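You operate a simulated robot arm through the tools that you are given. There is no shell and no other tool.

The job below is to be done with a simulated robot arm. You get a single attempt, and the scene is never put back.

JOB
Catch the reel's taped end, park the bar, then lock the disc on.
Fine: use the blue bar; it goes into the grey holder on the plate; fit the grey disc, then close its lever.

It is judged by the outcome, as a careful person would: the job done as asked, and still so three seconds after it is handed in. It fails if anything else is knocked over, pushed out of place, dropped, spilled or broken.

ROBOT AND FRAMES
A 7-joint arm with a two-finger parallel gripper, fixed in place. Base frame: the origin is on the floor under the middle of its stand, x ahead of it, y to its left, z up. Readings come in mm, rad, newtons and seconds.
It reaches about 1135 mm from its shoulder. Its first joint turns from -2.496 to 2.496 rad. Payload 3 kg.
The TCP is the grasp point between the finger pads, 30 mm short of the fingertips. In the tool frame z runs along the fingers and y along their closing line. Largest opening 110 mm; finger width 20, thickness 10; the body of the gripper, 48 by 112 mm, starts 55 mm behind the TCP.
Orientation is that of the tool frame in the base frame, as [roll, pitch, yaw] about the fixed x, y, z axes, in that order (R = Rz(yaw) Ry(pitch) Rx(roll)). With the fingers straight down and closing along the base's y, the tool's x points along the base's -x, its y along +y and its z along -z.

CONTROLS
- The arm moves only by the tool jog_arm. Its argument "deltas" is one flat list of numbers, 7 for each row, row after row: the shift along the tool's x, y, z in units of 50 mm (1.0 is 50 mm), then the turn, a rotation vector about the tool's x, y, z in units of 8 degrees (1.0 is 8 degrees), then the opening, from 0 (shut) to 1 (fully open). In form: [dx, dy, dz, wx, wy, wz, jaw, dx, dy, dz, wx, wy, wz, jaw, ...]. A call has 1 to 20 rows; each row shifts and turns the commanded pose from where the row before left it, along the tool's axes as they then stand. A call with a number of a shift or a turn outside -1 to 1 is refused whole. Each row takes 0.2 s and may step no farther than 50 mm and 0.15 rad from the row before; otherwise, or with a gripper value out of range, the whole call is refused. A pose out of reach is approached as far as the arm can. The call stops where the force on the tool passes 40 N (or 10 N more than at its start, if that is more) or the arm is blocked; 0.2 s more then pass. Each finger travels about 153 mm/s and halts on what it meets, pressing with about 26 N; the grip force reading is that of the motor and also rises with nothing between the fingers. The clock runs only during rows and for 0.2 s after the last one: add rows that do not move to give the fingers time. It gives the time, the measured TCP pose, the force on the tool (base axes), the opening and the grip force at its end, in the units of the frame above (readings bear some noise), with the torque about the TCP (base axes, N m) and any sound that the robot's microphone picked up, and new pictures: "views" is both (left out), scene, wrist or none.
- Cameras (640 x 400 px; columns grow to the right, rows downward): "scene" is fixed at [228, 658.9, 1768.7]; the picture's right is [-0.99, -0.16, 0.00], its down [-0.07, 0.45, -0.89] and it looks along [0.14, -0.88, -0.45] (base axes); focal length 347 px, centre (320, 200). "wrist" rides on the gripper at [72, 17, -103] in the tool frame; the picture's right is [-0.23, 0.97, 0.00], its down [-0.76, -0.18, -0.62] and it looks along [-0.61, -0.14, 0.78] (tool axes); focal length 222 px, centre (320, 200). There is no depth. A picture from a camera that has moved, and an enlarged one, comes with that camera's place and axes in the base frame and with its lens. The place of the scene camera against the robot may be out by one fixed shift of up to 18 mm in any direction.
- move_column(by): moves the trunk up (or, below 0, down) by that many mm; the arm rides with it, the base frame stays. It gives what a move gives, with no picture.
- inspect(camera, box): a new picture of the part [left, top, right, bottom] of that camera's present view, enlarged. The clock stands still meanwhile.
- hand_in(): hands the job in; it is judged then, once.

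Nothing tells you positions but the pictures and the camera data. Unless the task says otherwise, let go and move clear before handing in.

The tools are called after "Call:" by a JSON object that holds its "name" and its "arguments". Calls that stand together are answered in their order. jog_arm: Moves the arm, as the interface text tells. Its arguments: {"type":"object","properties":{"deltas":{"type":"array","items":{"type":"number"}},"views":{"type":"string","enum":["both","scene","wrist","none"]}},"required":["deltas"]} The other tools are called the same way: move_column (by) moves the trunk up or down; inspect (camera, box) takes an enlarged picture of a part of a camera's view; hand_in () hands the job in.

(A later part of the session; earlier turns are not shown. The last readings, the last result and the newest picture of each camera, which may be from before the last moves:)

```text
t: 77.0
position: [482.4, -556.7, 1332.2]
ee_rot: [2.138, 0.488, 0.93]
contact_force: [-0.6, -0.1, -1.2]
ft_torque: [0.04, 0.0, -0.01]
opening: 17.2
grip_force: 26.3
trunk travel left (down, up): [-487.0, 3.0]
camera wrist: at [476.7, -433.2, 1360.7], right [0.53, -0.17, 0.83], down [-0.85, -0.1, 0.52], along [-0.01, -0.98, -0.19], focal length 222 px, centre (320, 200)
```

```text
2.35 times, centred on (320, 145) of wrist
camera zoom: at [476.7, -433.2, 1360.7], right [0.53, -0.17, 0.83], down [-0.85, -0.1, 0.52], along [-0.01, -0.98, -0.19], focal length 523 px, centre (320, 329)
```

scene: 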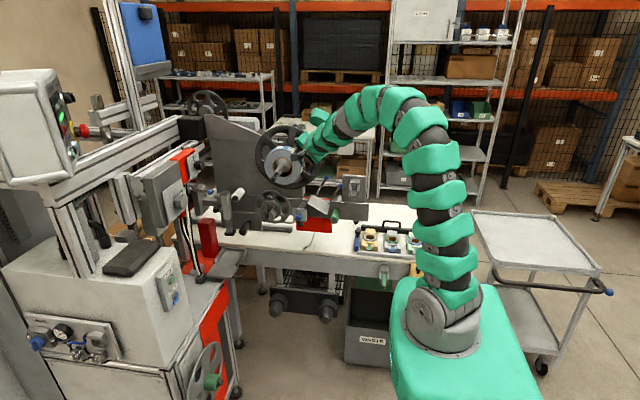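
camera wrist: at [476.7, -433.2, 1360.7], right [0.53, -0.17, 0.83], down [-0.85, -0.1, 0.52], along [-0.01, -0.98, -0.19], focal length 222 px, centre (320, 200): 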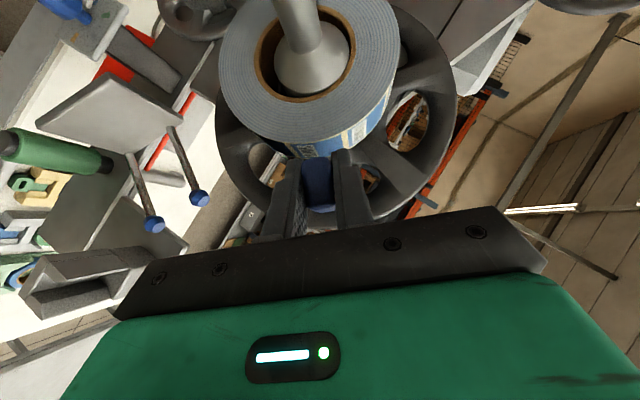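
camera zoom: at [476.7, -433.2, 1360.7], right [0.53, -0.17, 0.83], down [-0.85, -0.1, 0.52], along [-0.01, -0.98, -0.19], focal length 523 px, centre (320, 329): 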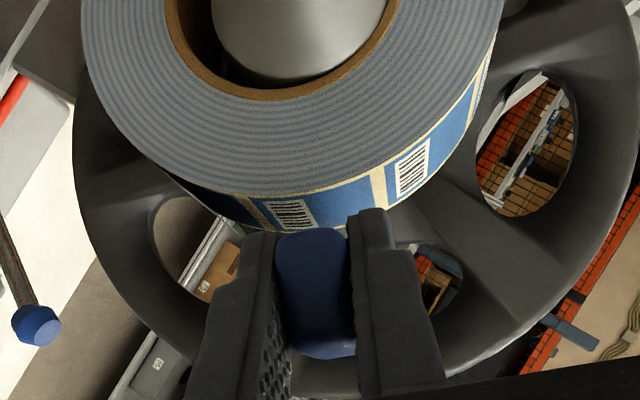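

The brown tape is no longer on the reel, so it seems to be stuck to the bar. I'll back off further to confirm.

Call:
{"name": "jog_arm", "arguments": {"deltas": [-0.3, 0, -0.3, 0, 0, 0, 0, -0.3, 0, -0.3, 0, 0, 0, 0, -0.3, 0, -0.3, 0, 0, 0, 0]}}

Call:
{"name": "inspect", "arguments": {"camera": "scene", "box": [255, 100, 345, 180]}}

Call:
{"name": "inspect", "arguments": {"camera": "wrist", "box": [220, 20, 420, 230]}}

```text
t: 77.8
position: [435.6, -557.4, 1374.3]
ee_rot: [2.141, 0.485, 0.93]
contact_force: [0.4, -0.7, -0.8]
ft_torque: [0.03, -0.01, 0.02]
opening: 17.3
grip_force: 26.4
trunk travel left (down, up): [-487.0, 3.0]
camera wrist: at [429.4, -433.0, 1403.1], right [0.53, -0.17, 0.83], down [-0.85, -0.1, 0.52], along [-0.01, -0.98, -0.2], focal length 222 px, centre (320, 200)
```

scene: 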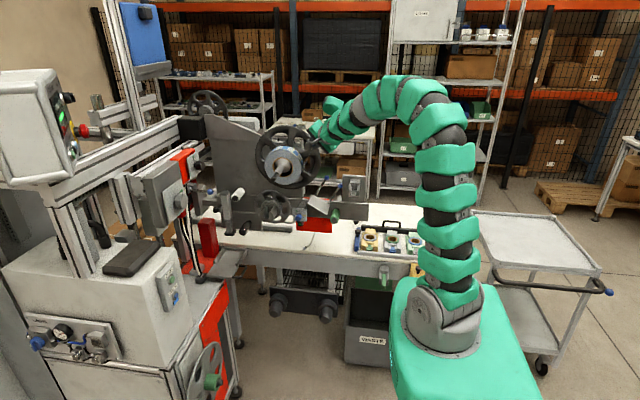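
wrist: 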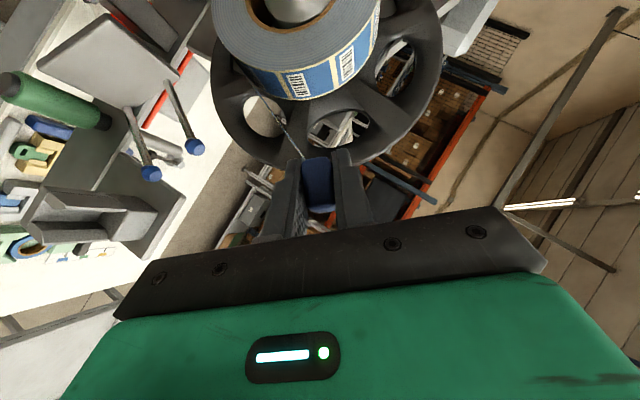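

```text
5.00 times, centred on (300, 140) of scene
camera zoom: at [228.0, 658.9, 1768.7], right [-0.99, -0.16, 0.0], down [-0.07, 0.45, -0.89], along [0.14, -0.88, -0.45], focal length 1734 px, centre (420, 500)
```

zoom: 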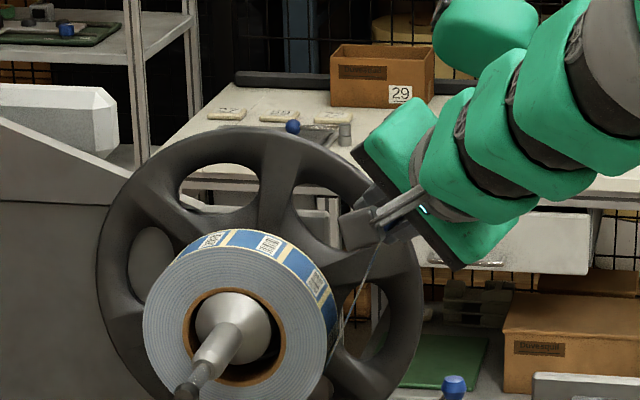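

```text
1.90 times, centred on (320, 125) of wrist
camera zoom: at [429.4, -433.0, 1403.1], right [0.53, -0.17, 0.83], down [-0.85, -0.1, 0.52], along [-0.01, -0.98, -0.2], focal length 423 px, centre (320, 343)
```

zoom: 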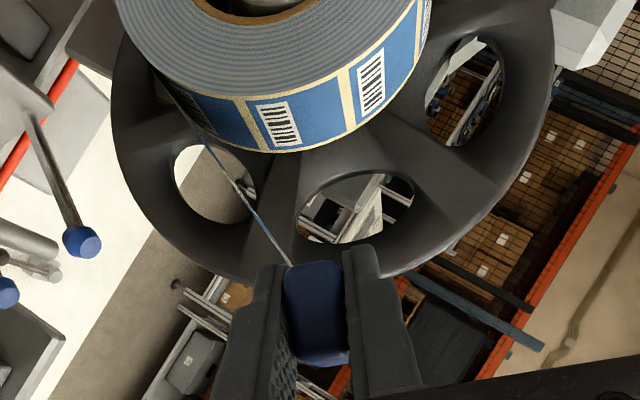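

The web is now attached to the bar: it shows edge-on as a thin ribbon from reel to bar. Next I'll rotate back to the holder orientation and move toward the empty grey holder.

Call:
{"name": "jog_arm", "arguments": {"deltas": [0, 0, 0, 0.606, 0, -0.606, 0, 0, 0, 0, 0.606, 0, -0.606, 0, 0, 0, 0, 0.606, 0, -0.606, 0, 0, 0, 0, 0.606, 0, -0.606, 0, 0, 0, 0, 0.606, 0, -0.606, 0, 0, 0, 0, 0.606, 0, -0.606, 0, 0, 0, 0, 0.606, 0, -0.606, 0, 0.4, -0.5, 0.14, 0, 0, 0, 0, 0.4, -0.5, 0.14, 0, 0, 0, 0, 0.4, -0.5, 0.14, 0, 0, 0, 0, 0.4, -0.5, 0.14, 0, 0, 0, 0, 0.4, -0.5, 0.14, 0, 0, 0, 0, 0.4, -0.5, 0.14, 0, 0, 0, 0]}}

Call:
{"name": "inspect", "arguments": {"camera": "wrist", "box": [220, 60, 420, 220]}}

Call:
{"name": "inspect", "arguments": {"camera": "scene", "box": [265, 110, 385, 210]}}

```text
t: 80.6
position: [285.0, -500.9, 1259.4]
ee_rot: [3.14, 0.779, 1.564]
contact_force: [0.2, 0.7, -0.9]
ft_torque: [0.04, -0.01, -0.02]
opening: 17.4
grip_force: 25.7
trunk travel left (down, up): [-487.0, 3.0]
camera wrist: at [301.2, -377.4, 1282.3], right [0.97, -0.17, 0.16], down [-0.18, -0.1, 0.98], along [-0.15, -0.98, -0.13], focal length 222 px, centre (320, 200)
```

scene: 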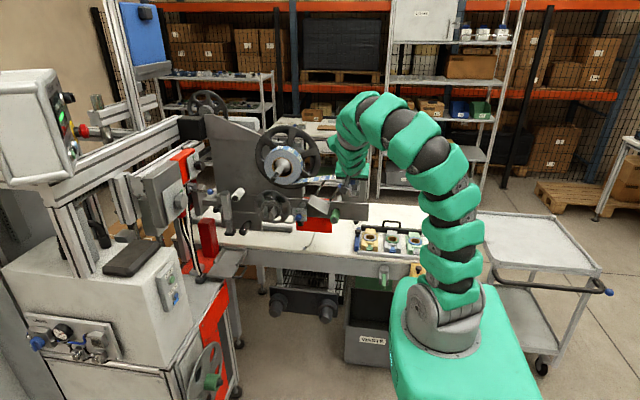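
wrist: 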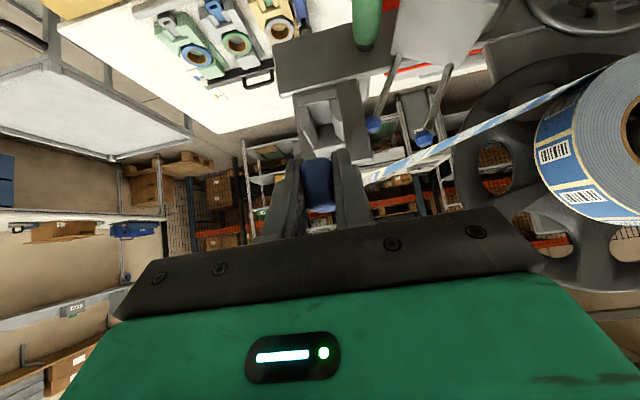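

```text
2.50 times, centred on (320, 140) of wrist
camera zoom: at [301.2, -377.4, 1282.3], right [0.97, -0.17, 0.16], down [-0.18, -0.1, 0.98], along [-0.15, -0.98, -0.13], focal length 555 px, centre (320, 350)
```

zoom: 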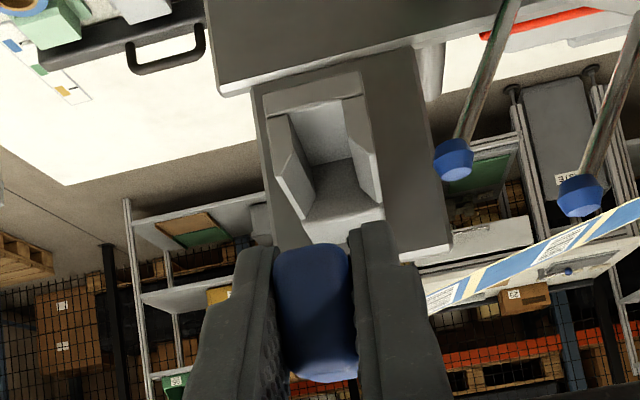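

```text
4.00 times, centred on (325, 160) of scene
camera zoom: at [228.0, 658.9, 1768.7], right [-0.99, -0.16, 0.0], down [-0.07, 0.45, -0.89], along [0.14, -0.88, -0.45], focal length 1388 px, centre (300, 360)
```

zoom: 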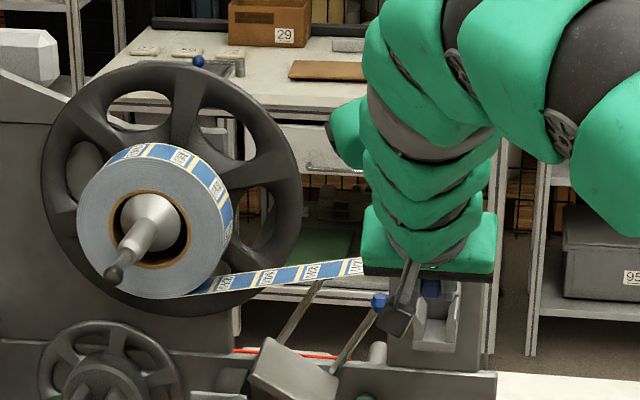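

Call:
{"name": "inspect", "arguments": {"camera": "scene", "box": [330, 160, 378, 200]}}

Call:
{"name": "inspect", "arguments": {"camera": "wrist", "box": [280, 80, 380, 220]}}

```text
10.00 times, centred on (354, 180) of scene
camera zoom: at [228.0, 658.9, 1768.7], right [-0.99, -0.16, 0.0], down [-0.07, 0.45, -0.89], along [0.14, -0.88, -0.45], focal length 3469 px, centre (-20, 400)
```

zoom: 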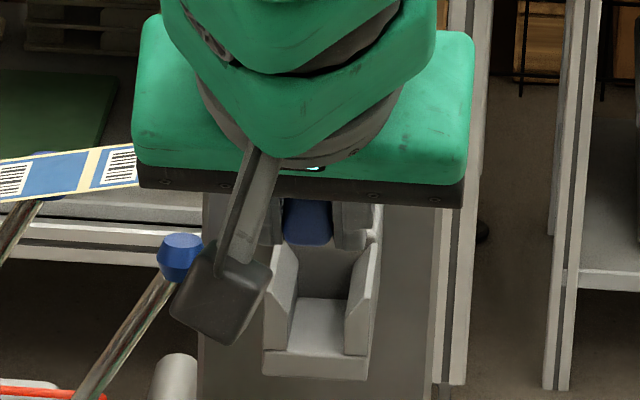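

```text
2.86 times, centred on (330, 150) of wrist
camera zoom: at [301.2, -377.4, 1282.3], right [0.97, -0.17, 0.16], down [-0.18, -0.1, 0.98], along [-0.15, -0.98, -0.13], focal length 635 px, centre (291, 343)
```

zoom: 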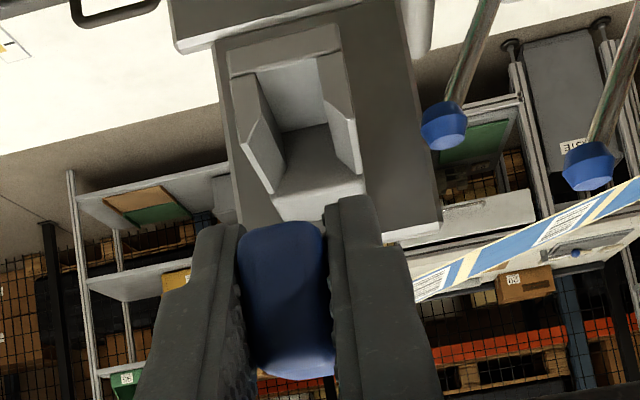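

Call:
{"name": "jog_arm", "arguments": {"deltas": [-0.019, -0.02, 0.647, 0, 0, 0, 0, -0.019, -0.02, 0.647, 0, 0, 0, 0]}}

Call:
{"name": "inspect", "arguments": {"camera": "wrist", "box": [250, 80, 400, 220]}}

Call:
{"name": "inspect", "arguments": {"camera": "scene", "box": [330, 160, 378, 200]}}

```text
t: 81.2
position: [283.0, -546.5, 1214.5]
ee_rot: [3.139, 0.779, 1.566]
contact_force: [0.5, 0.7, -0.2]
ft_torque: [0.01, 0.01, -0.02]
opening: 17.5
grip_force: 26.0
trunk travel left (down, up): [-487.0, 3.0]
camera wrist: at [299.3, -423.2, 1238.0], right [0.97, -0.17, 0.16], down [-0.18, -0.1, 0.98], along [-0.15, -0.98, -0.13], focal length 222 px, centre (320, 200)
```

scene: 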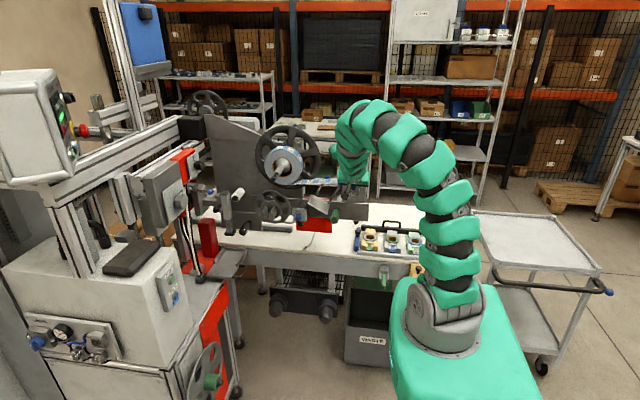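
wrist: 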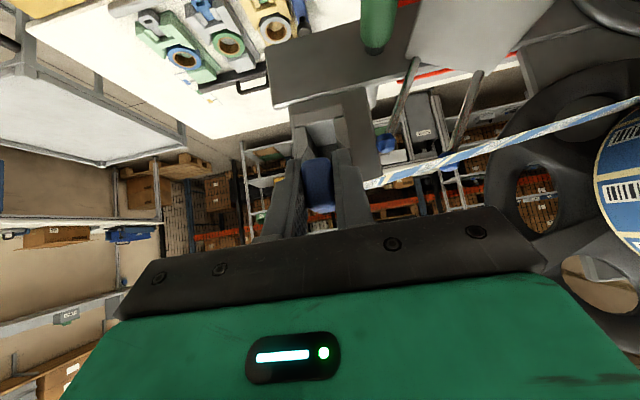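

```text
2.86 times, centred on (325, 150) of wrist
camera zoom: at [299.3, -423.2, 1238.0], right [0.97, -0.17, 0.16], down [-0.18, -0.1, 0.98], along [-0.15, -0.98, -0.13], focal length 635 px, centre (306, 343)
```

zoom: 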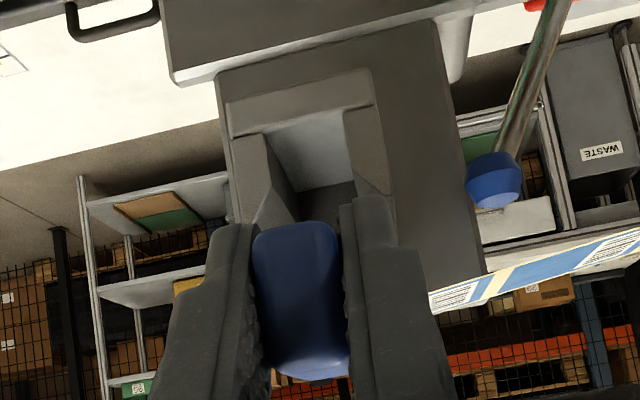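

```text
10.00 times, centred on (354, 180) of scene
camera zoom: at [228.0, 658.9, 1768.7], right [-0.99, -0.16, 0.0], down [-0.07, 0.45, -0.89], along [0.14, -0.88, -0.45], focal length 3469 px, centre (-20, 400)
```

zoom: 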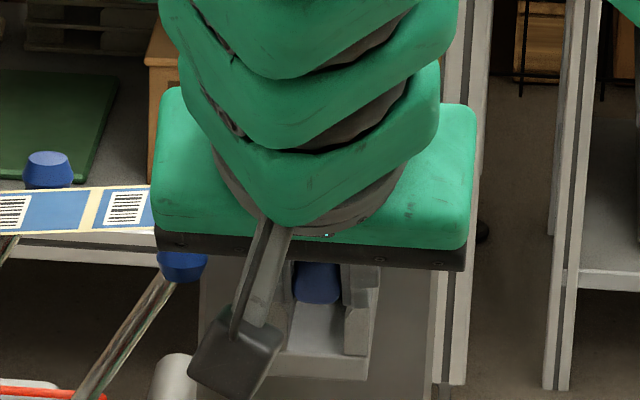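

Call:
{"name": "jog_arm", "arguments": {"deltas": [0.1405, 0, 0.1423, 0, 0, 0, 0, 0.1405, 0, 0.1423, 0, 0, 0, 0, 0.0984, 0, 0.0996, 0, 0, 0, 0], "views": "none"}}

Call:
{"name": "inspect", "arguments": {"camera": "wrist", "box": [250, 80, 400, 220]}}

```text
t: 82.0
position: [285.0, -548.6, 1188.7]
ee_rot: [3.137, 0.781, 1.566]
contact_force: [-0.5, 0.4, -1.0]
ft_torque: [0.03, -0.01, 0.01]
opening: 17.4
grip_force: 26.1
trunk travel left (down, up): [-487.0, 3.0]
```

```text
2.86 times, centred on (325, 150) of wrist
camera zoom: at [300.8, -423.6, 1211.3], right [0.97, -0.16, 0.16], down [-0.18, -0.1, 0.98], along [-0.14, -0.98, -0.13], focal length 635 px, centre (306, 343)
```

zoom: 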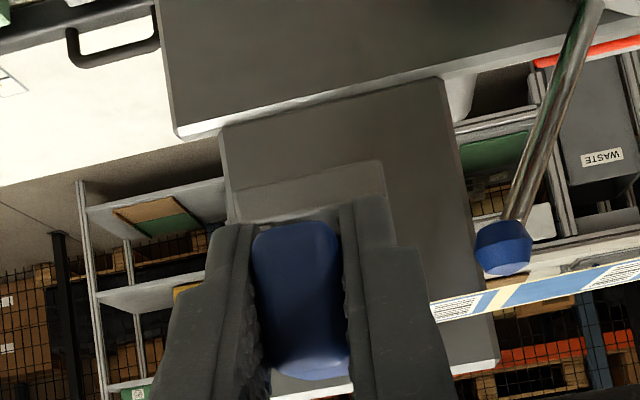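

Call:
{"name": "jog_arm", "arguments": {"deltas": [0, -0.028, 0, 0, 0, 0, 0, 0.0703, 0, 0.0712, 0, 0, 0, 0, 0.0703, 0, 0.0712, 0, 0, 0, 0, 0.0703, 0, 0.0712, 0, 0, 0, 0], "views": "none"}}

```text
t: 83.0
position: [283.1, -547.6, 1172.1]
ee_rot: [3.138, 0.777, 1.567]
contact_force: [0.0, 0.2, -0.5]
ft_torque: [0.02, 0.02, -0.01]
opening: 17.0
grip_force: 26.1
trunk travel left (down, up): [-487.0, 3.0]
```

Call:
{"name": "jog_arm", "arguments": {"deltas": [0.0281, 0, 0.0285, 0, 0, 0, 0, 0.0281, 0, 0.0285, 0, 0, 0, 0], "views": "none"}}

Call:
{"name": "jog_arm", "arguments": {"deltas": [0.0281, 0, 0.0285, 0, 0, 0, 0], "views": "wrist"}}

Call:
{"name": "inspect", "arguments": {"camera": "wrist", "box": [250, 80, 400, 220]}}

```text
t: 83.6
position: [283.9, -548.4, 1169.1]
ee_rot: [3.137, 0.778, 1.566]
contact_force: [0.9, 0.7, -0.8]
ft_torque: [0.03, 0.02, 0.0]
opening: 17.4
grip_force: 26.3
trunk travel left (down, up): [-487.0, 3.0]
```

```text
t: 84.0
position: [282.8, -547.2, 1168.0]
ee_rot: [3.139, 0.778, 1.565]
contact_force: [-0.4, 0.1, -1.4]
ft_torque: [0.01, 0.0, 0.0]
opening: 17.8
grip_force: 26.2
trunk travel left (down, up): [-487.0, 3.0]
camera wrist: at [298.8, -423.8, 1190.4], right [0.97, -0.16, 0.16], down [-0.18, -0.1, 0.98], along [-0.14, -0.98, -0.13], focal length 222 px, centre (320, 200)
```

wrist: 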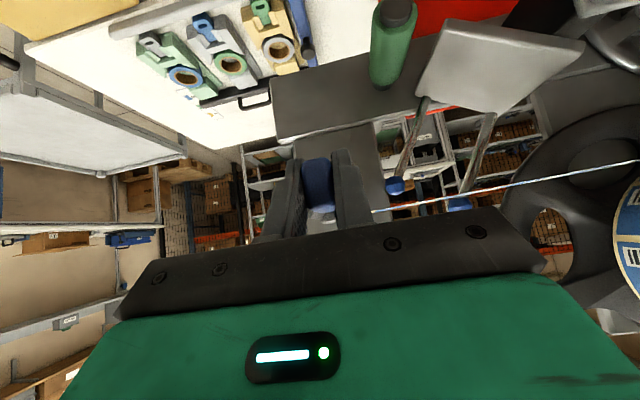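

```text
2.86 times, centred on (325, 150) of wrist
camera zoom: at [298.8, -423.8, 1190.4], right [0.97, -0.16, 0.16], down [-0.18, -0.1, 0.98], along [-0.14, -0.98, -0.13], focal length 635 px, centre (306, 343)
```

zoom: 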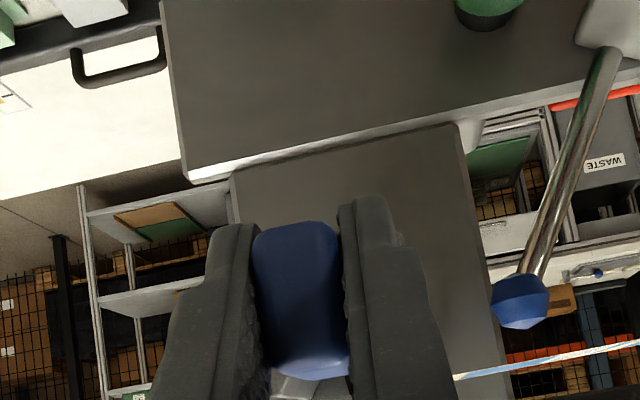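

Call:
{"name": "jog_arm", "arguments": {"deltas": [-0.0355, 0, 0.0352, 0, 0, 0, 0, -0.0355, 0, 0.0352, 0, 0, 0, 0], "views": "none"}}

Call:
{"name": "jog_arm", "arguments": {"deltas": [0.0211, 0, 0.0214, 0, 0, 0, 0], "views": "none"}}

```text
t: 84.6
position: [283.5, -552.8, 1167.1]
ee_rot: [3.14, 0.778, 1.563]
contact_force: [0.1, -0.6, -0.9]
ft_torque: [0.03, -0.02, -0.01]
opening: 17.6
grip_force: 25.8
trunk travel left (down, up): [-487.0, 3.0]
```

```text
t: 85.0
position: [281.4, -553.0, 1165.7]
ee_rot: [3.139, 0.779, 1.564]
contact_force: [-0.1, -0.4, 0.9]
ft_torque: [-0.14, 0.02, 0.03]
opening: 17.6
grip_force: 26.0
trunk travel left (down, up): [-487.0, 3.0]
```

The bar is seated on the holder floor. Releasing it.

Call:
{"name": "jog_arm", "arguments": {"deltas": [0, 0, 0, 0, 0, 0, 0.25, 0, 0, 0, 0, 0, 0, 0.5, 0, 0, 0, 0, 0, 0, 0.5, 0, 0, 0, 0, 0, 0, 0.5]}}

Call:
{"name": "inspect", "arguments": {"camera": "wrist", "box": [250, 80, 400, 220]}}

```text
t: 86.0
position: [281.7, -552.1, 1165.4]
ee_rot: [3.139, 0.778, 1.566]
contact_force: [0.1, 0.1, 0.6]
ft_torque: [0.0, -0.03, -0.02]
opening: 54.8
grip_force: 0.1
trunk travel left (down, up): [-487.0, 3.0]
camera wrist: at [298.3, -428.8, 1188.7], right [0.97, -0.16, 0.16], down [-0.18, -0.1, 0.98], along [-0.14, -0.98, -0.13], focal length 222 px, centre (320, 200)
```

scene: 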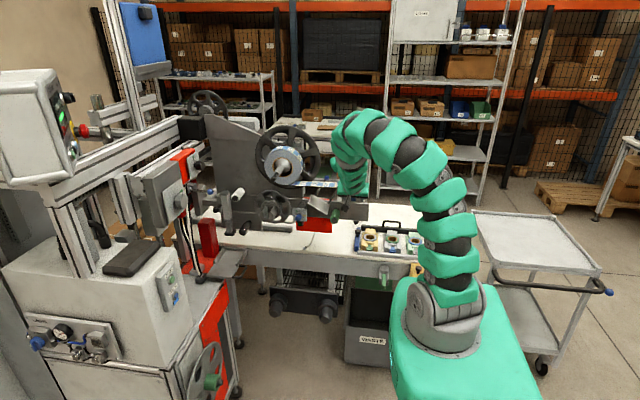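
wrist: 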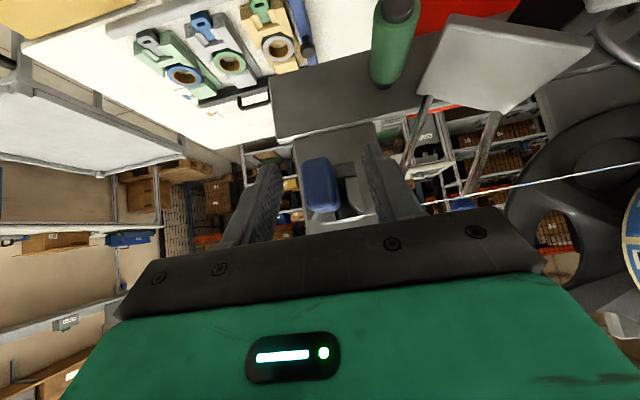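

```text
2.86 times, centred on (325, 150) of wrist
camera zoom: at [298.3, -428.8, 1188.7], right [0.97, -0.16, 0.16], down [-0.18, -0.1, 0.98], along [-0.14, -0.98, -0.13], focal length 635 px, centre (306, 343)
```

zoom: 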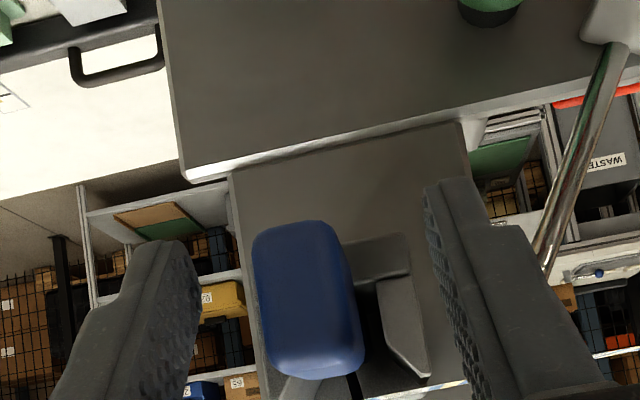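

Call:
{"name": "jog_arm", "arguments": {"deltas": [0, 0, -0.4, 0, 0, 0, 0.5, 0, 0, -0.6, 0, 0, 0, 0.5, 0, 0, -0.9, 0, 0, 0, 0.5]}}

Call:
{"name": "inspect", "arguments": {"camera": "wrist", "box": [240, 60, 440, 220]}}

Call:
{"name": "inspect", "arguments": {"camera": "scene", "box": [265, 125, 385, 215]}}

```text
t: 86.8
position: [279.5, -485.2, 1233.6]
ee_rot: [3.139, 0.78, 1.565]
contact_force: [-0.5, 0.0, 0.6]
ft_torque: [0.01, 0.05, 0.0]
opening: 55.0
grip_force: 0.0
trunk travel left (down, up): [-487.0, 3.0]
camera wrist: at [295.6, -361.6, 1256.8], right [0.97, -0.17, 0.16], down [-0.18, -0.1, 0.98], along [-0.15, -0.98, -0.13], focal length 222 px, centre (320, 200)
```

scene: 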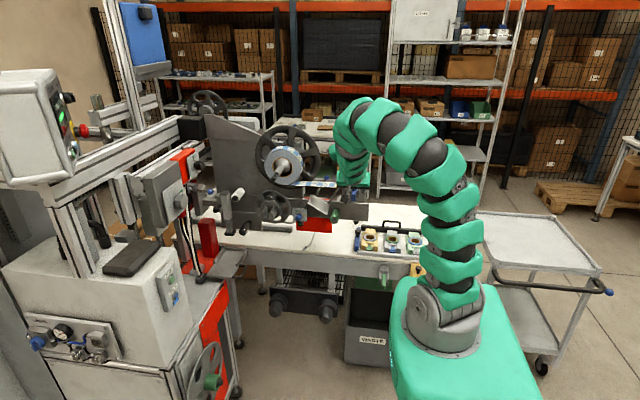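
wrist: 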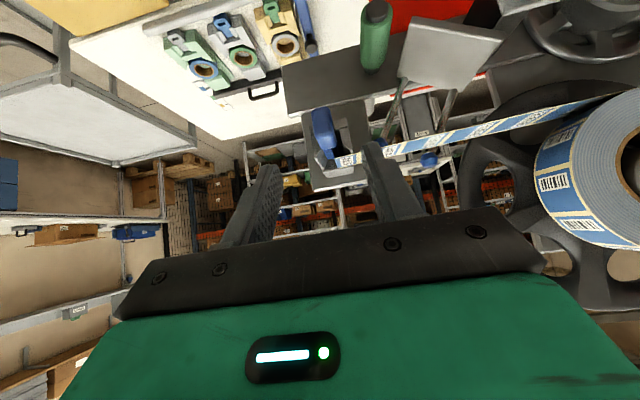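

```text
2.50 times, centred on (340, 140) of wrist
camera zoom: at [295.6, -361.6, 1256.8], right [0.97, -0.17, 0.16], down [-0.18, -0.1, 0.98], along [-0.15, -0.98, -0.13], focal length 555 px, centre (270, 350)
```

zoom: 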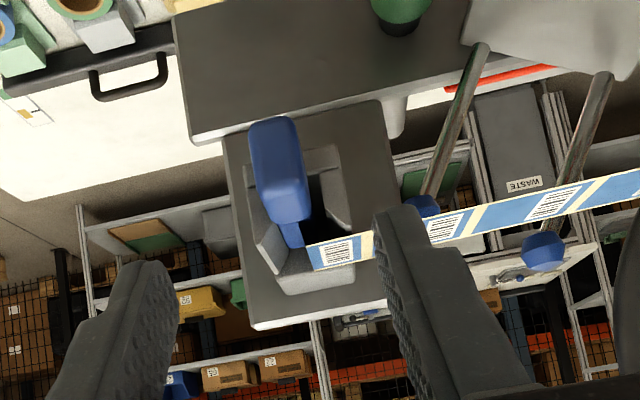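

```text
4.44 times, centred on (325, 170) of scene
camera zoom: at [228.0, 658.9, 1768.7], right [-0.99, -0.16, 0.0], down [-0.07, 0.45, -0.89], along [0.14, -0.88, -0.45], focal length 1542 px, centre (298, 333)
```

zoom: 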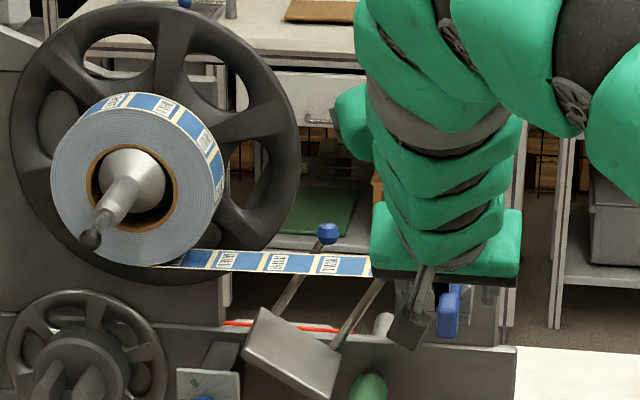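

The bar is parked with the web attached. Now I'll look closely at the spindle tip and its lever from the side before fetching the grey disc.

Call:
{"name": "jog_arm", "arguments": {"deltas": [0, 0, -0.5, 0, 0, 0, 1, 0, 0, 0, -0.68, 0, -0.69, 1, 0, 0, 0, -0.68, 0, -0.69, 1, 0, 0, 0, -0.68, 0, -0.69, 1, 0, 0, 0, -0.68, 0, -0.69, 1, 0, 0, 0, -0.68, 0, -0.69, 1, 0, 0, 0, -0.68, 0, -0.69, 1, 0, 0, 0, -0.68, 0, -0.69, 1, 0, 0, 0, -0.68, 0, -0.69, 1, 0, 0, 0, -0.68, 0, -0.69, 1, 0, 0, 0, -0.68, 0, -0.69, 1, 0, 0, 0, -0.68, 0, -0.69, 1]}}

Call:
{"name": "inspect", "arguments": {"camera": "wrist", "box": [200, 80, 440, 230]}}

Call:
{"name": "inspect", "arguments": {"camera": "scene", "box": [330, 165, 378, 205]}}

```text
t: 89.4
position: [281.8, -466.7, 1250.9]
ee_rot: [-3.14, 0.78, 3.059]
contact_force: [-0.2, -0.1, 0.4]
ft_torque: [-0.02, 0.02, -0.02]
opening: 110.0
grip_force: 0.1
trunk travel left (down, up): [-487.0, 3.0]
camera wrist: at [158.5, -440.3, 1273.8], right [0.24, 0.96, 0.16], down [0.09, -0.18, 0.98], along [0.97, -0.22, -0.13], focal length 222 px, centre (320, 200)
```

scene: 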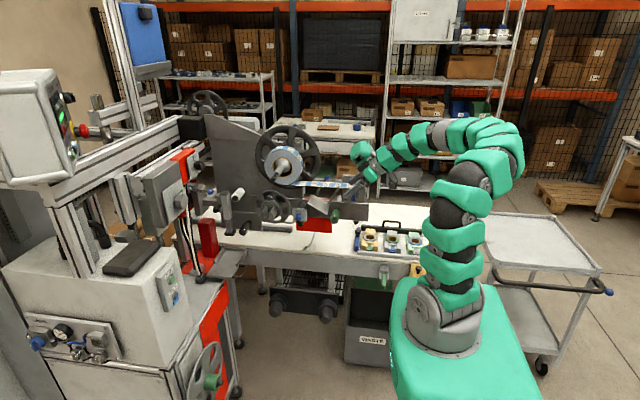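
wrist: 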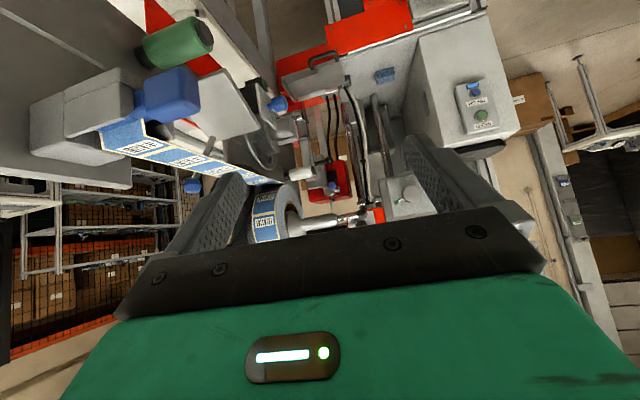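

```text
2.67 times, centred on (320, 155) of wrist
camera zoom: at [158.5, -440.3, 1273.8], right [0.24, 0.96, 0.16], down [0.09, -0.18, 0.98], along [0.97, -0.22, -0.13], focal length 592 px, centre (320, 320)
```

zoom: 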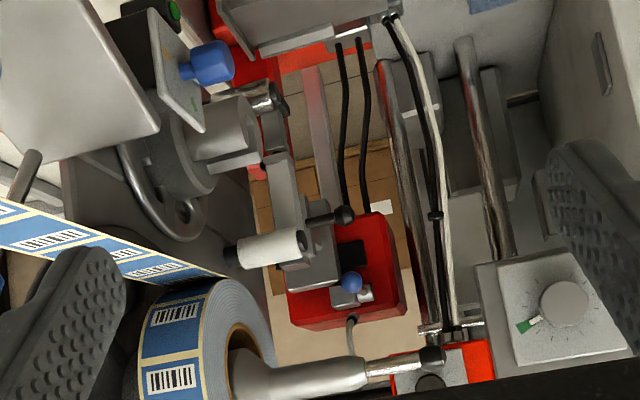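

```text
10.00 times, centred on (354, 185) of scene
camera zoom: at [228.0, 658.9, 1768.7], right [-0.99, -0.16, 0.0], down [-0.07, 0.45, -0.89], along [0.14, -0.88, -0.45], focal length 3469 px, centre (-20, 350)
```

zoom: 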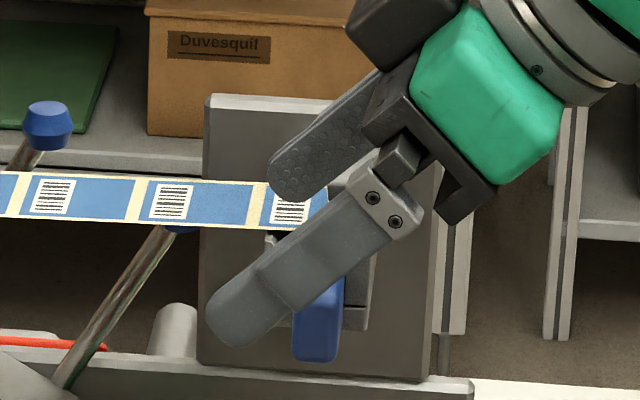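

Call:
{"name": "jog_arm", "arguments": {"deltas": [-0.76, 0.195, 0.265, 0, 0, 0, 1, -0.76, 0.195, 0.265, 0, 0, 0, 1, -0.76, 0.195, 0.265, 0, 0, 0, 1, -0.76, 0.195, 0.265, 0, 0, 0, 1], "views": "wrist"}}

Call:
{"name": "inspect", "arguments": {"camera": "wrist", "box": [220, 110, 380, 220]}}

Call:
{"name": "inspect", "arguments": {"camera": "wrist", "box": [270, 130, 350, 185]}}

```text
t: 90.4
position: [430.7, -440.2, 1322.3]
ee_rot: [3.141, 0.782, 3.055]
contact_force: [-0.2, -0.4, 0.6]
ft_torque: [0.0, -0.01, 0.06]
opening: 109.9
grip_force: 0.1
trunk travel left (down, up): [-487.0, 3.0]
camera wrist: at [307.4, -413.9, 1344.8], right [0.25, 0.96, 0.16], down [0.09, -0.19, 0.98], along [0.97, -0.23, -0.13], focal length 222 px, centre (320, 200)
```

wrist: 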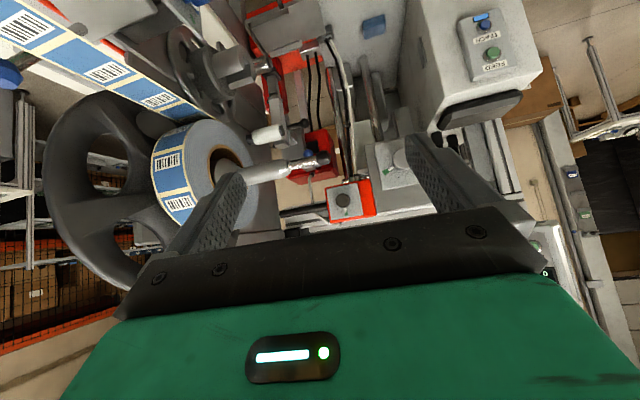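

```text
3.64 times, centred on (300, 165) of wrist
camera zoom: at [307.4, -413.9, 1344.8], right [0.25, 0.96, 0.16], down [0.09, -0.19, 0.98], along [0.97, -0.23, -0.13], focal length 808 px, centre (393, 327)
```

zoom: 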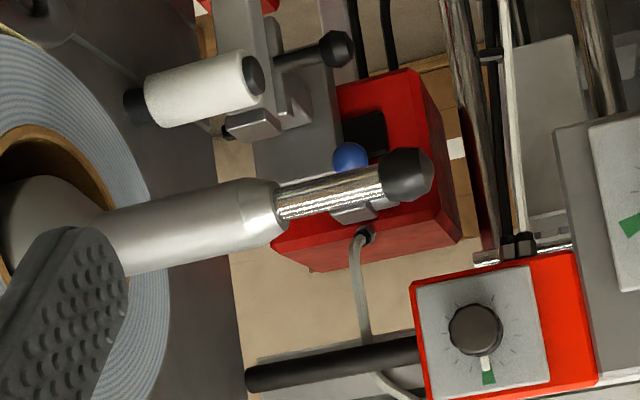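

```text
7.27 times, centred on (310, 158) of wrist
camera zoom: at [307.4, -413.9, 1344.8], right [0.25, 0.96, 0.16], down [0.09, -0.19, 0.98], along [0.97, -0.23, -0.13], focal length 1615 px, centre (393, 509)
```

zoom: 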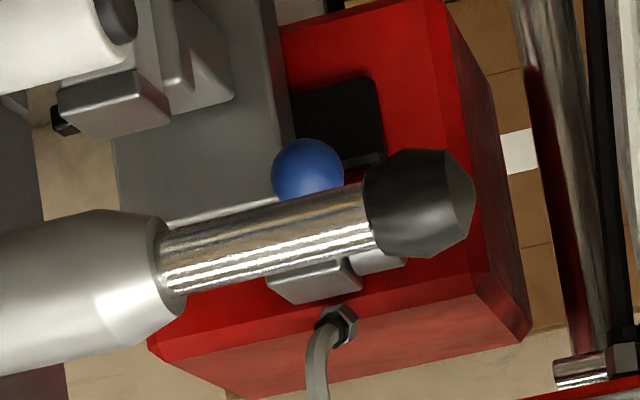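

Spindle tip: a 25 mm shaft ending in a chrome pin with a dark cap, which should be the lever. Now to fetch the grey disc. I'll move away and lower the trunk.

Call:
{"name": "jog_arm", "arguments": {"deltas": [0.059, 0.95, -0.059, 0, 0, 0, 1, 0.059, 0.95, -0.059, 0, 0, 0, 1, 0.059, 0.95, -0.059, 0, 0, 0, 1, 0.059, 0.95, -0.059, 0, 0, 0, 1, 0.059, 0.95, -0.059, 0, 0, 0, 1, -0.2, 0.255, 0.6925, 0, 0, 0, 1, -0.2, 0.255, 0.6925, 0, 0, 0, 1, -0.2, 0.255, 0.6925, 0, 0, 0, 1, -0.2, 0.255, 0.6925, 0, 0, 0, 1], "views": "scene"}}

Call:
{"name": "move_column", "arguments": {"by": -300}}

Call:
{"name": "jog_arm", "arguments": {"deltas": [0, 0, 0, 0, 0, 0, 1]}}

```text
t: 92.4
position: [562.2, -162.9, 1248.0]
ee_rot: [3.141, 0.781, 3.055]
contact_force: [-0.4, -0.1, 0.4]
ft_torque: [0.04, -0.03, 0.01]
opening: 109.9
grip_force: 0.0
trunk travel left (down, up): [-487.0, 3.0]
```

scene: 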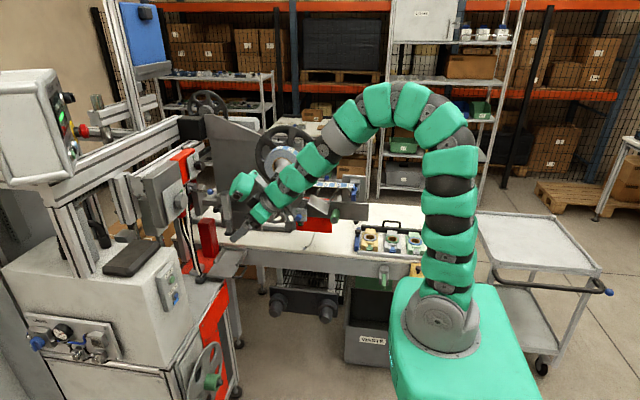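

```text
t: 95.4
position: [561.3, -161.9, 950.5]
ee_rot: [3.142, 0.781, 3.054]
contact_force: [-1.0, 0.6, -0.5]
ft_torque: [-0.04, 0.03, 0.02]
opening: 109.8
grip_force: 0.0
trunk travel left (down, up): [-187.0, 303.0]
```

```text
t: 95.8
position: [561.3, -162.6, 949.7]
ee_rot: [-3.141, 0.778, 3.056]
contact_force: [-0.1, -0.2, 0.7]
ft_torque: [0.03, 0.02, 0.0]
opening: 110.1
grip_force: 0.1
trunk travel left (down, up): [-187.0, 303.0]
camera wrist: at [437.6, -135.0, 972.3], right [0.24, 0.96, 0.16], down [0.09, -0.19, 0.98], along [0.97, -0.23, -0.13], focal length 222 px, centre (320, 200)
```

scene: 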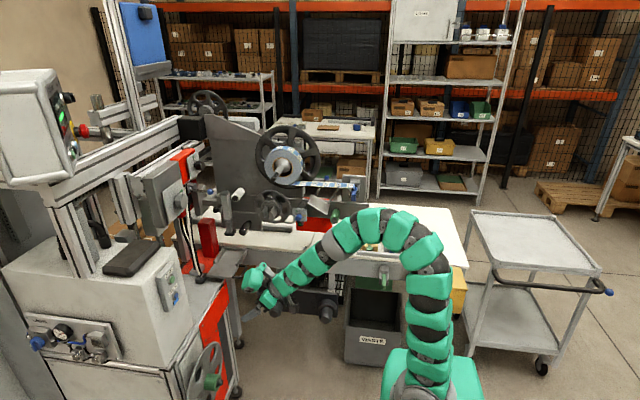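
wrist: 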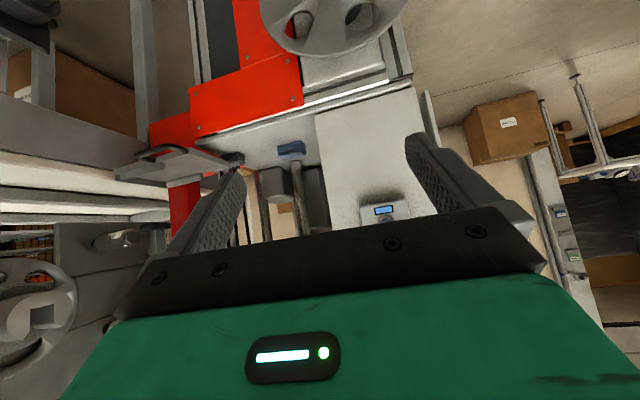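

Call:
{"name": "move_column", "arguments": {"by": -180}}

Call:
{"name": "jog_arm", "arguments": {"deltas": [0.6, 0.1, 0.75, 0, 0, 0, 1]}}

Call:
{"name": "inspect", "arguments": {"camera": "wrist", "box": [220, 0, 420, 170]}}

```text
t: 97.8
position: [561.2, -162.3, 769.7]
ee_rot: [-3.14, 0.779, 3.057]
contact_force: [0.6, -0.2, -0.6]
ft_torque: [0.03, 0.04, -0.03]
opening: 109.6
grip_force: 0.0
trunk travel left (down, up): [-7.0, 483.0]
```

```text
t: 98.2
position: [567.6, -156.3, 722.4]
ee_rot: [-3.14, 0.781, 3.057]
contact_force: [0.4, 0.5, 0.3]
ft_torque: [-0.02, 0.0, -0.02]
opening: 109.8
grip_force: 0.1
trunk travel left (down, up): [-7.0, 483.0]
camera wrist: at [444.0, -130.3, 744.4], right [0.24, 0.96, 0.16], down [0.09, -0.18, 0.98], along [0.97, -0.23, -0.13], focal length 222 px, centre (320, 200)
```

scene: 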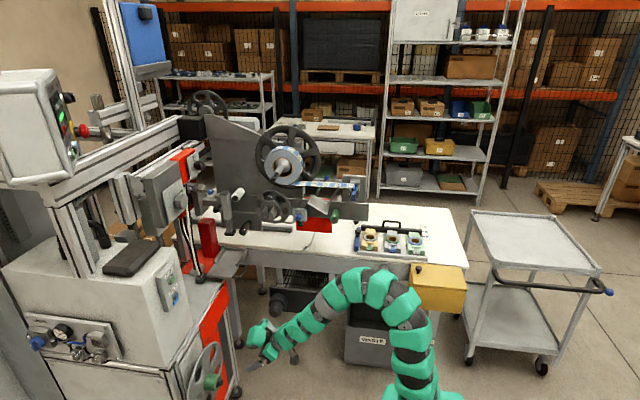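
wrist: 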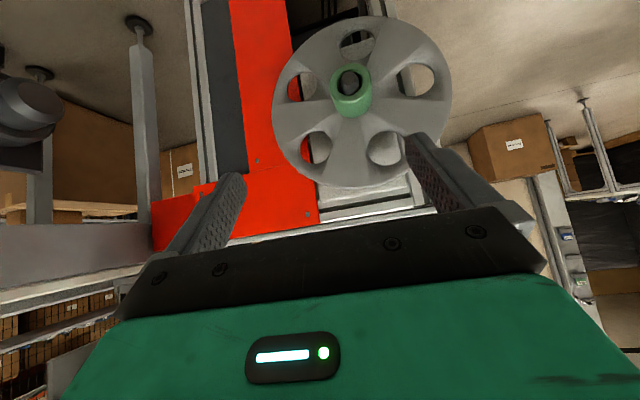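

```text
2.35 times, centred on (320, 85) of wrist
camera zoom: at [444.0, -130.3, 744.4], right [0.24, 0.96, 0.16], down [0.09, -0.18, 0.98], along [0.97, -0.23, -0.13], focal length 523 px, centre (320, 471)
```

zoom: 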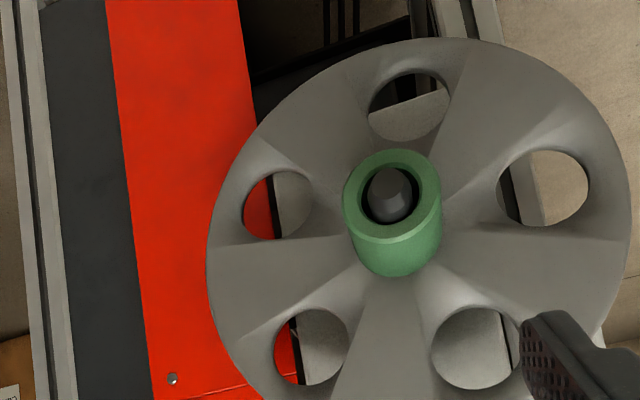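

Call:
{"name": "jog_arm", "arguments": {"deltas": [0, 0, 0, -0.2135, 0.61, -0.215, 1, 0, 0, 0, -0.2135, 0.61, -0.215, 1, -0.316, 0.165, 0.797, 0, 0, 0, 1, -0.316, 0.165, 0.797, 0, 0, 0, 1, -0.316, 0.165, 0.797, 0, 0, 0, 1]}}

Call:
{"name": "inspect", "arguments": {"camera": "wrist", "box": [200, 60, 440, 230]}}

Call:
{"name": "inspect", "arguments": {"camera": "scene", "box": [170, 310, 290, 400]}}

```text
t: 99.4
position: [674.7, -134.2, 653.5]
ee_rot: [3.135, 0.612, 3.136]
contact_force: [-0.8, -1.0, -0.7]
ft_torque: [0.02, 0.0, 0.02]
opening: 110.1
grip_force: 0.1
trunk travel left (down, up): [-7.0, 483.0]
camera wrist: at [553.8, -117.0, 696.1], right [0.19, 0.97, 0.14], down [0.27, -0.18, 0.95], along [0.95, -0.14, -0.29], focal length 222 px, centre (320, 200)
```

scene: 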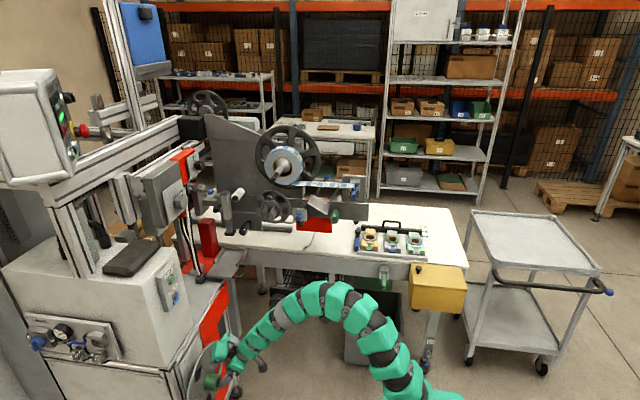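
wrist: 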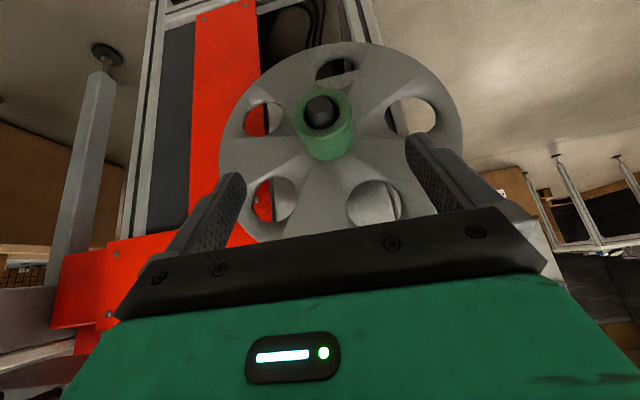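

```text
2.35 times, centred on (320, 145) of wrist
camera zoom: at [553.8, -117.0, 696.1], right [0.19, 0.97, 0.14], down [0.27, -0.18, 0.95], along [0.95, -0.14, -0.29], focal length 523 px, centre (320, 329)
```

zoom: 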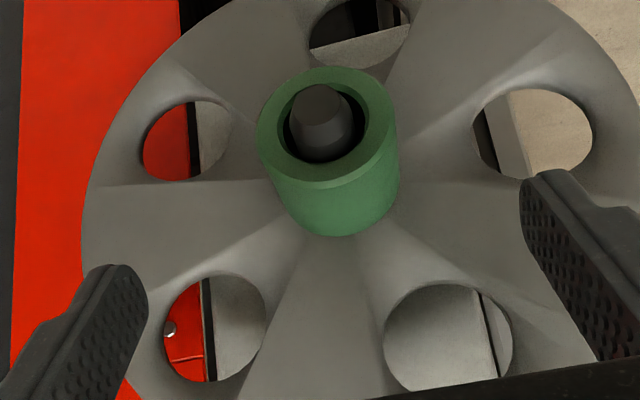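

```text
4.44 times, centred on (230, 355) of scene
camera zoom: at [228.0, 658.9, 1768.7], right [-0.99, -0.16, 0.0], down [-0.07, 0.45, -0.89], along [0.14, -0.88, -0.45], focal length 1542 px, centre (720, -489)
```

zoom: 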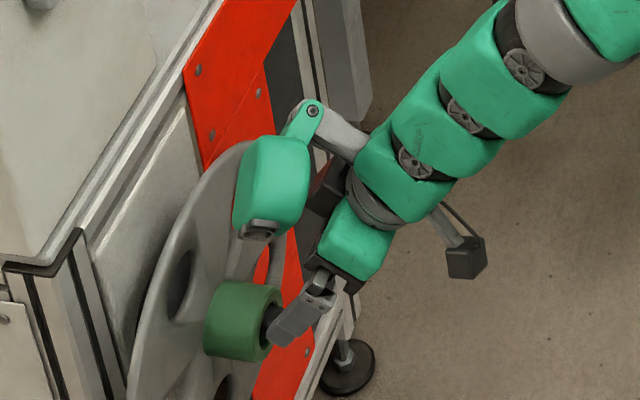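

Call:
{"name": "jog_arm", "arguments": {"deltas": [0, 0, 0, 0, -0.616, 0, 1, 0.108, 0.042, 0.6, 0, 0, 0, 1, 0.108, 0.042, 0.6, 0, 0, 0, 1], "views": "wrist"}}

Call:
{"name": "inspect", "arguments": {"camera": "scene", "box": [170, 310, 290, 400]}}

Call:
{"name": "inspect", "arguments": {"camera": "wrist", "box": [200, 60, 440, 230]}}

```text
t: 100.2
position: [702.4, -128.7, 598.3]
ee_rot: [3.133, 0.696, 3.134]
contact_force: [-0.2, 0.4, 0.4]
ft_torque: [-0.01, 0.04, 0.02]
opening: 109.7
grip_force: 0.0
trunk travel left (down, up): [-7.0, 483.0]
camera wrist: at [579.8, -112.3, 631.1], right [0.18, 0.97, 0.15], down [0.18, -0.18, 0.97], along [0.97, -0.14, -0.21], focal length 222 px, centre (320, 200)
```

wrist: 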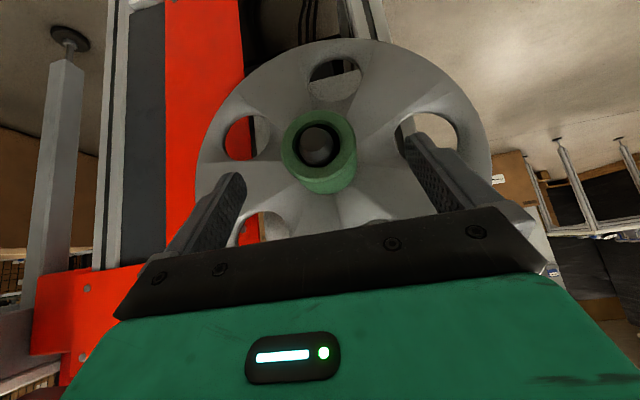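

```text
4.44 times, centred on (230, 355) of scene
camera zoom: at [228.0, 658.9, 1768.7], right [-0.99, -0.16, 0.0], down [-0.07, 0.45, -0.89], along [0.14, -0.88, -0.45], focal length 1542 px, centre (720, -489)
```

zoom: 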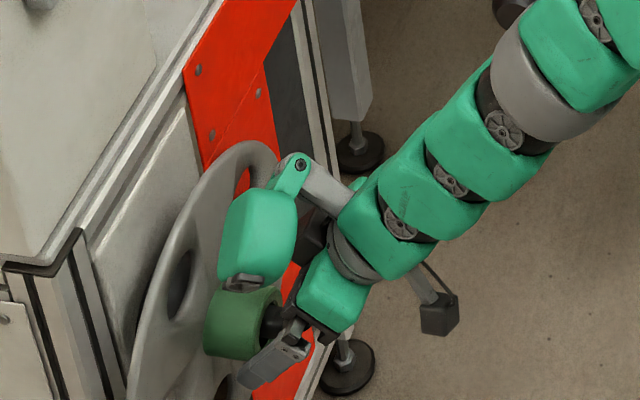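

```text
2.35 times, centred on (320, 145) of wrist
camera zoom: at [579.8, -112.3, 631.1], right [0.18, 0.97, 0.15], down [0.18, -0.18, 0.97], along [0.97, -0.14, -0.21], focal length 523 px, centre (320, 329)
```

zoom: 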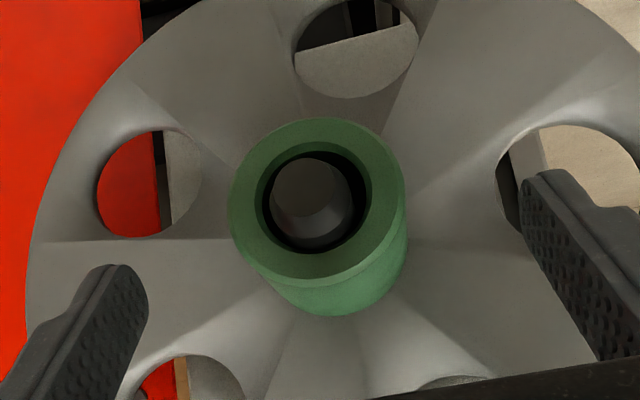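

Call:
{"name": "jog_arm", "arguments": {"deltas": [-0.032, 0, 0.5, 0, 0, 0, 1, -0.032, 0, 0.45, 0, 0, 0, 1], "views": "wrist"}}

Call:
{"name": "inspect", "arguments": {"camera": "scene", "box": [170, 310, 290, 400]}}

Call:
{"name": "inspect", "arguments": {"camera": "wrist", "box": [200, 80, 440, 250]}}

```text
t: 100.8
position: [737.8, -126.3, 564.8]
ee_rot: [3.133, 0.697, 3.134]
contact_force: [0.0, -0.5, 0.3]
ft_torque: [0.01, 0.02, -0.01]
opening: 110.0
grip_force: 0.1
trunk travel left (down, up): [-7.0, 483.0]
camera wrist: at [615.3, -111.1, 597.4], right [0.18, 0.97, 0.15], down [0.18, -0.18, 0.97], along [0.97, -0.14, -0.21], focal length 222 px, centre (320, 200)
```

wrist: 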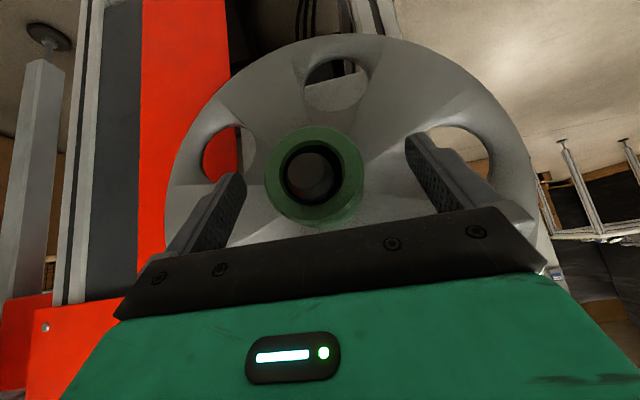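

```text
4.44 times, centred on (230, 355) of scene
camera zoom: at [228.0, 658.9, 1768.7], right [-0.99, -0.16, 0.0], down [-0.07, 0.45, -0.89], along [0.14, -0.88, -0.45], focal length 1542 px, centre (720, -489)
```

zoom: 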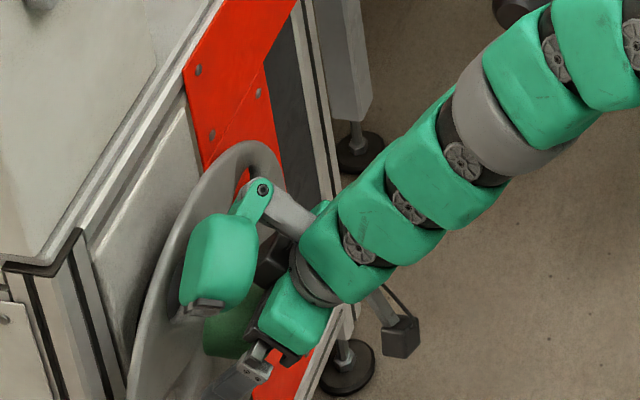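

```text
2.35 times, centred on (320, 165) of wrist
camera zoom: at [615.3, -111.1, 597.4], right [0.18, 0.97, 0.15], down [0.18, -0.18, 0.97], along [0.97, -0.14, -0.21], focal length 523 px, centre (320, 282)
```

zoom: 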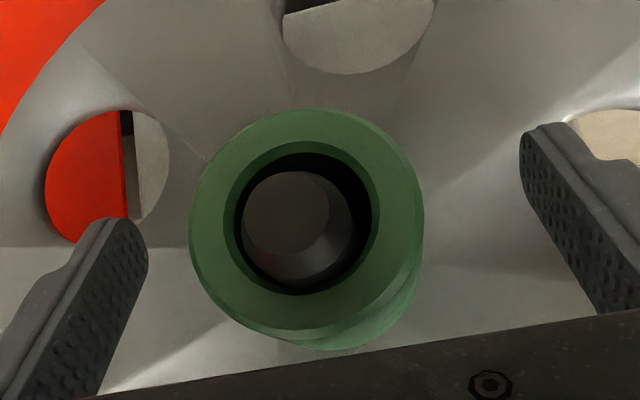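

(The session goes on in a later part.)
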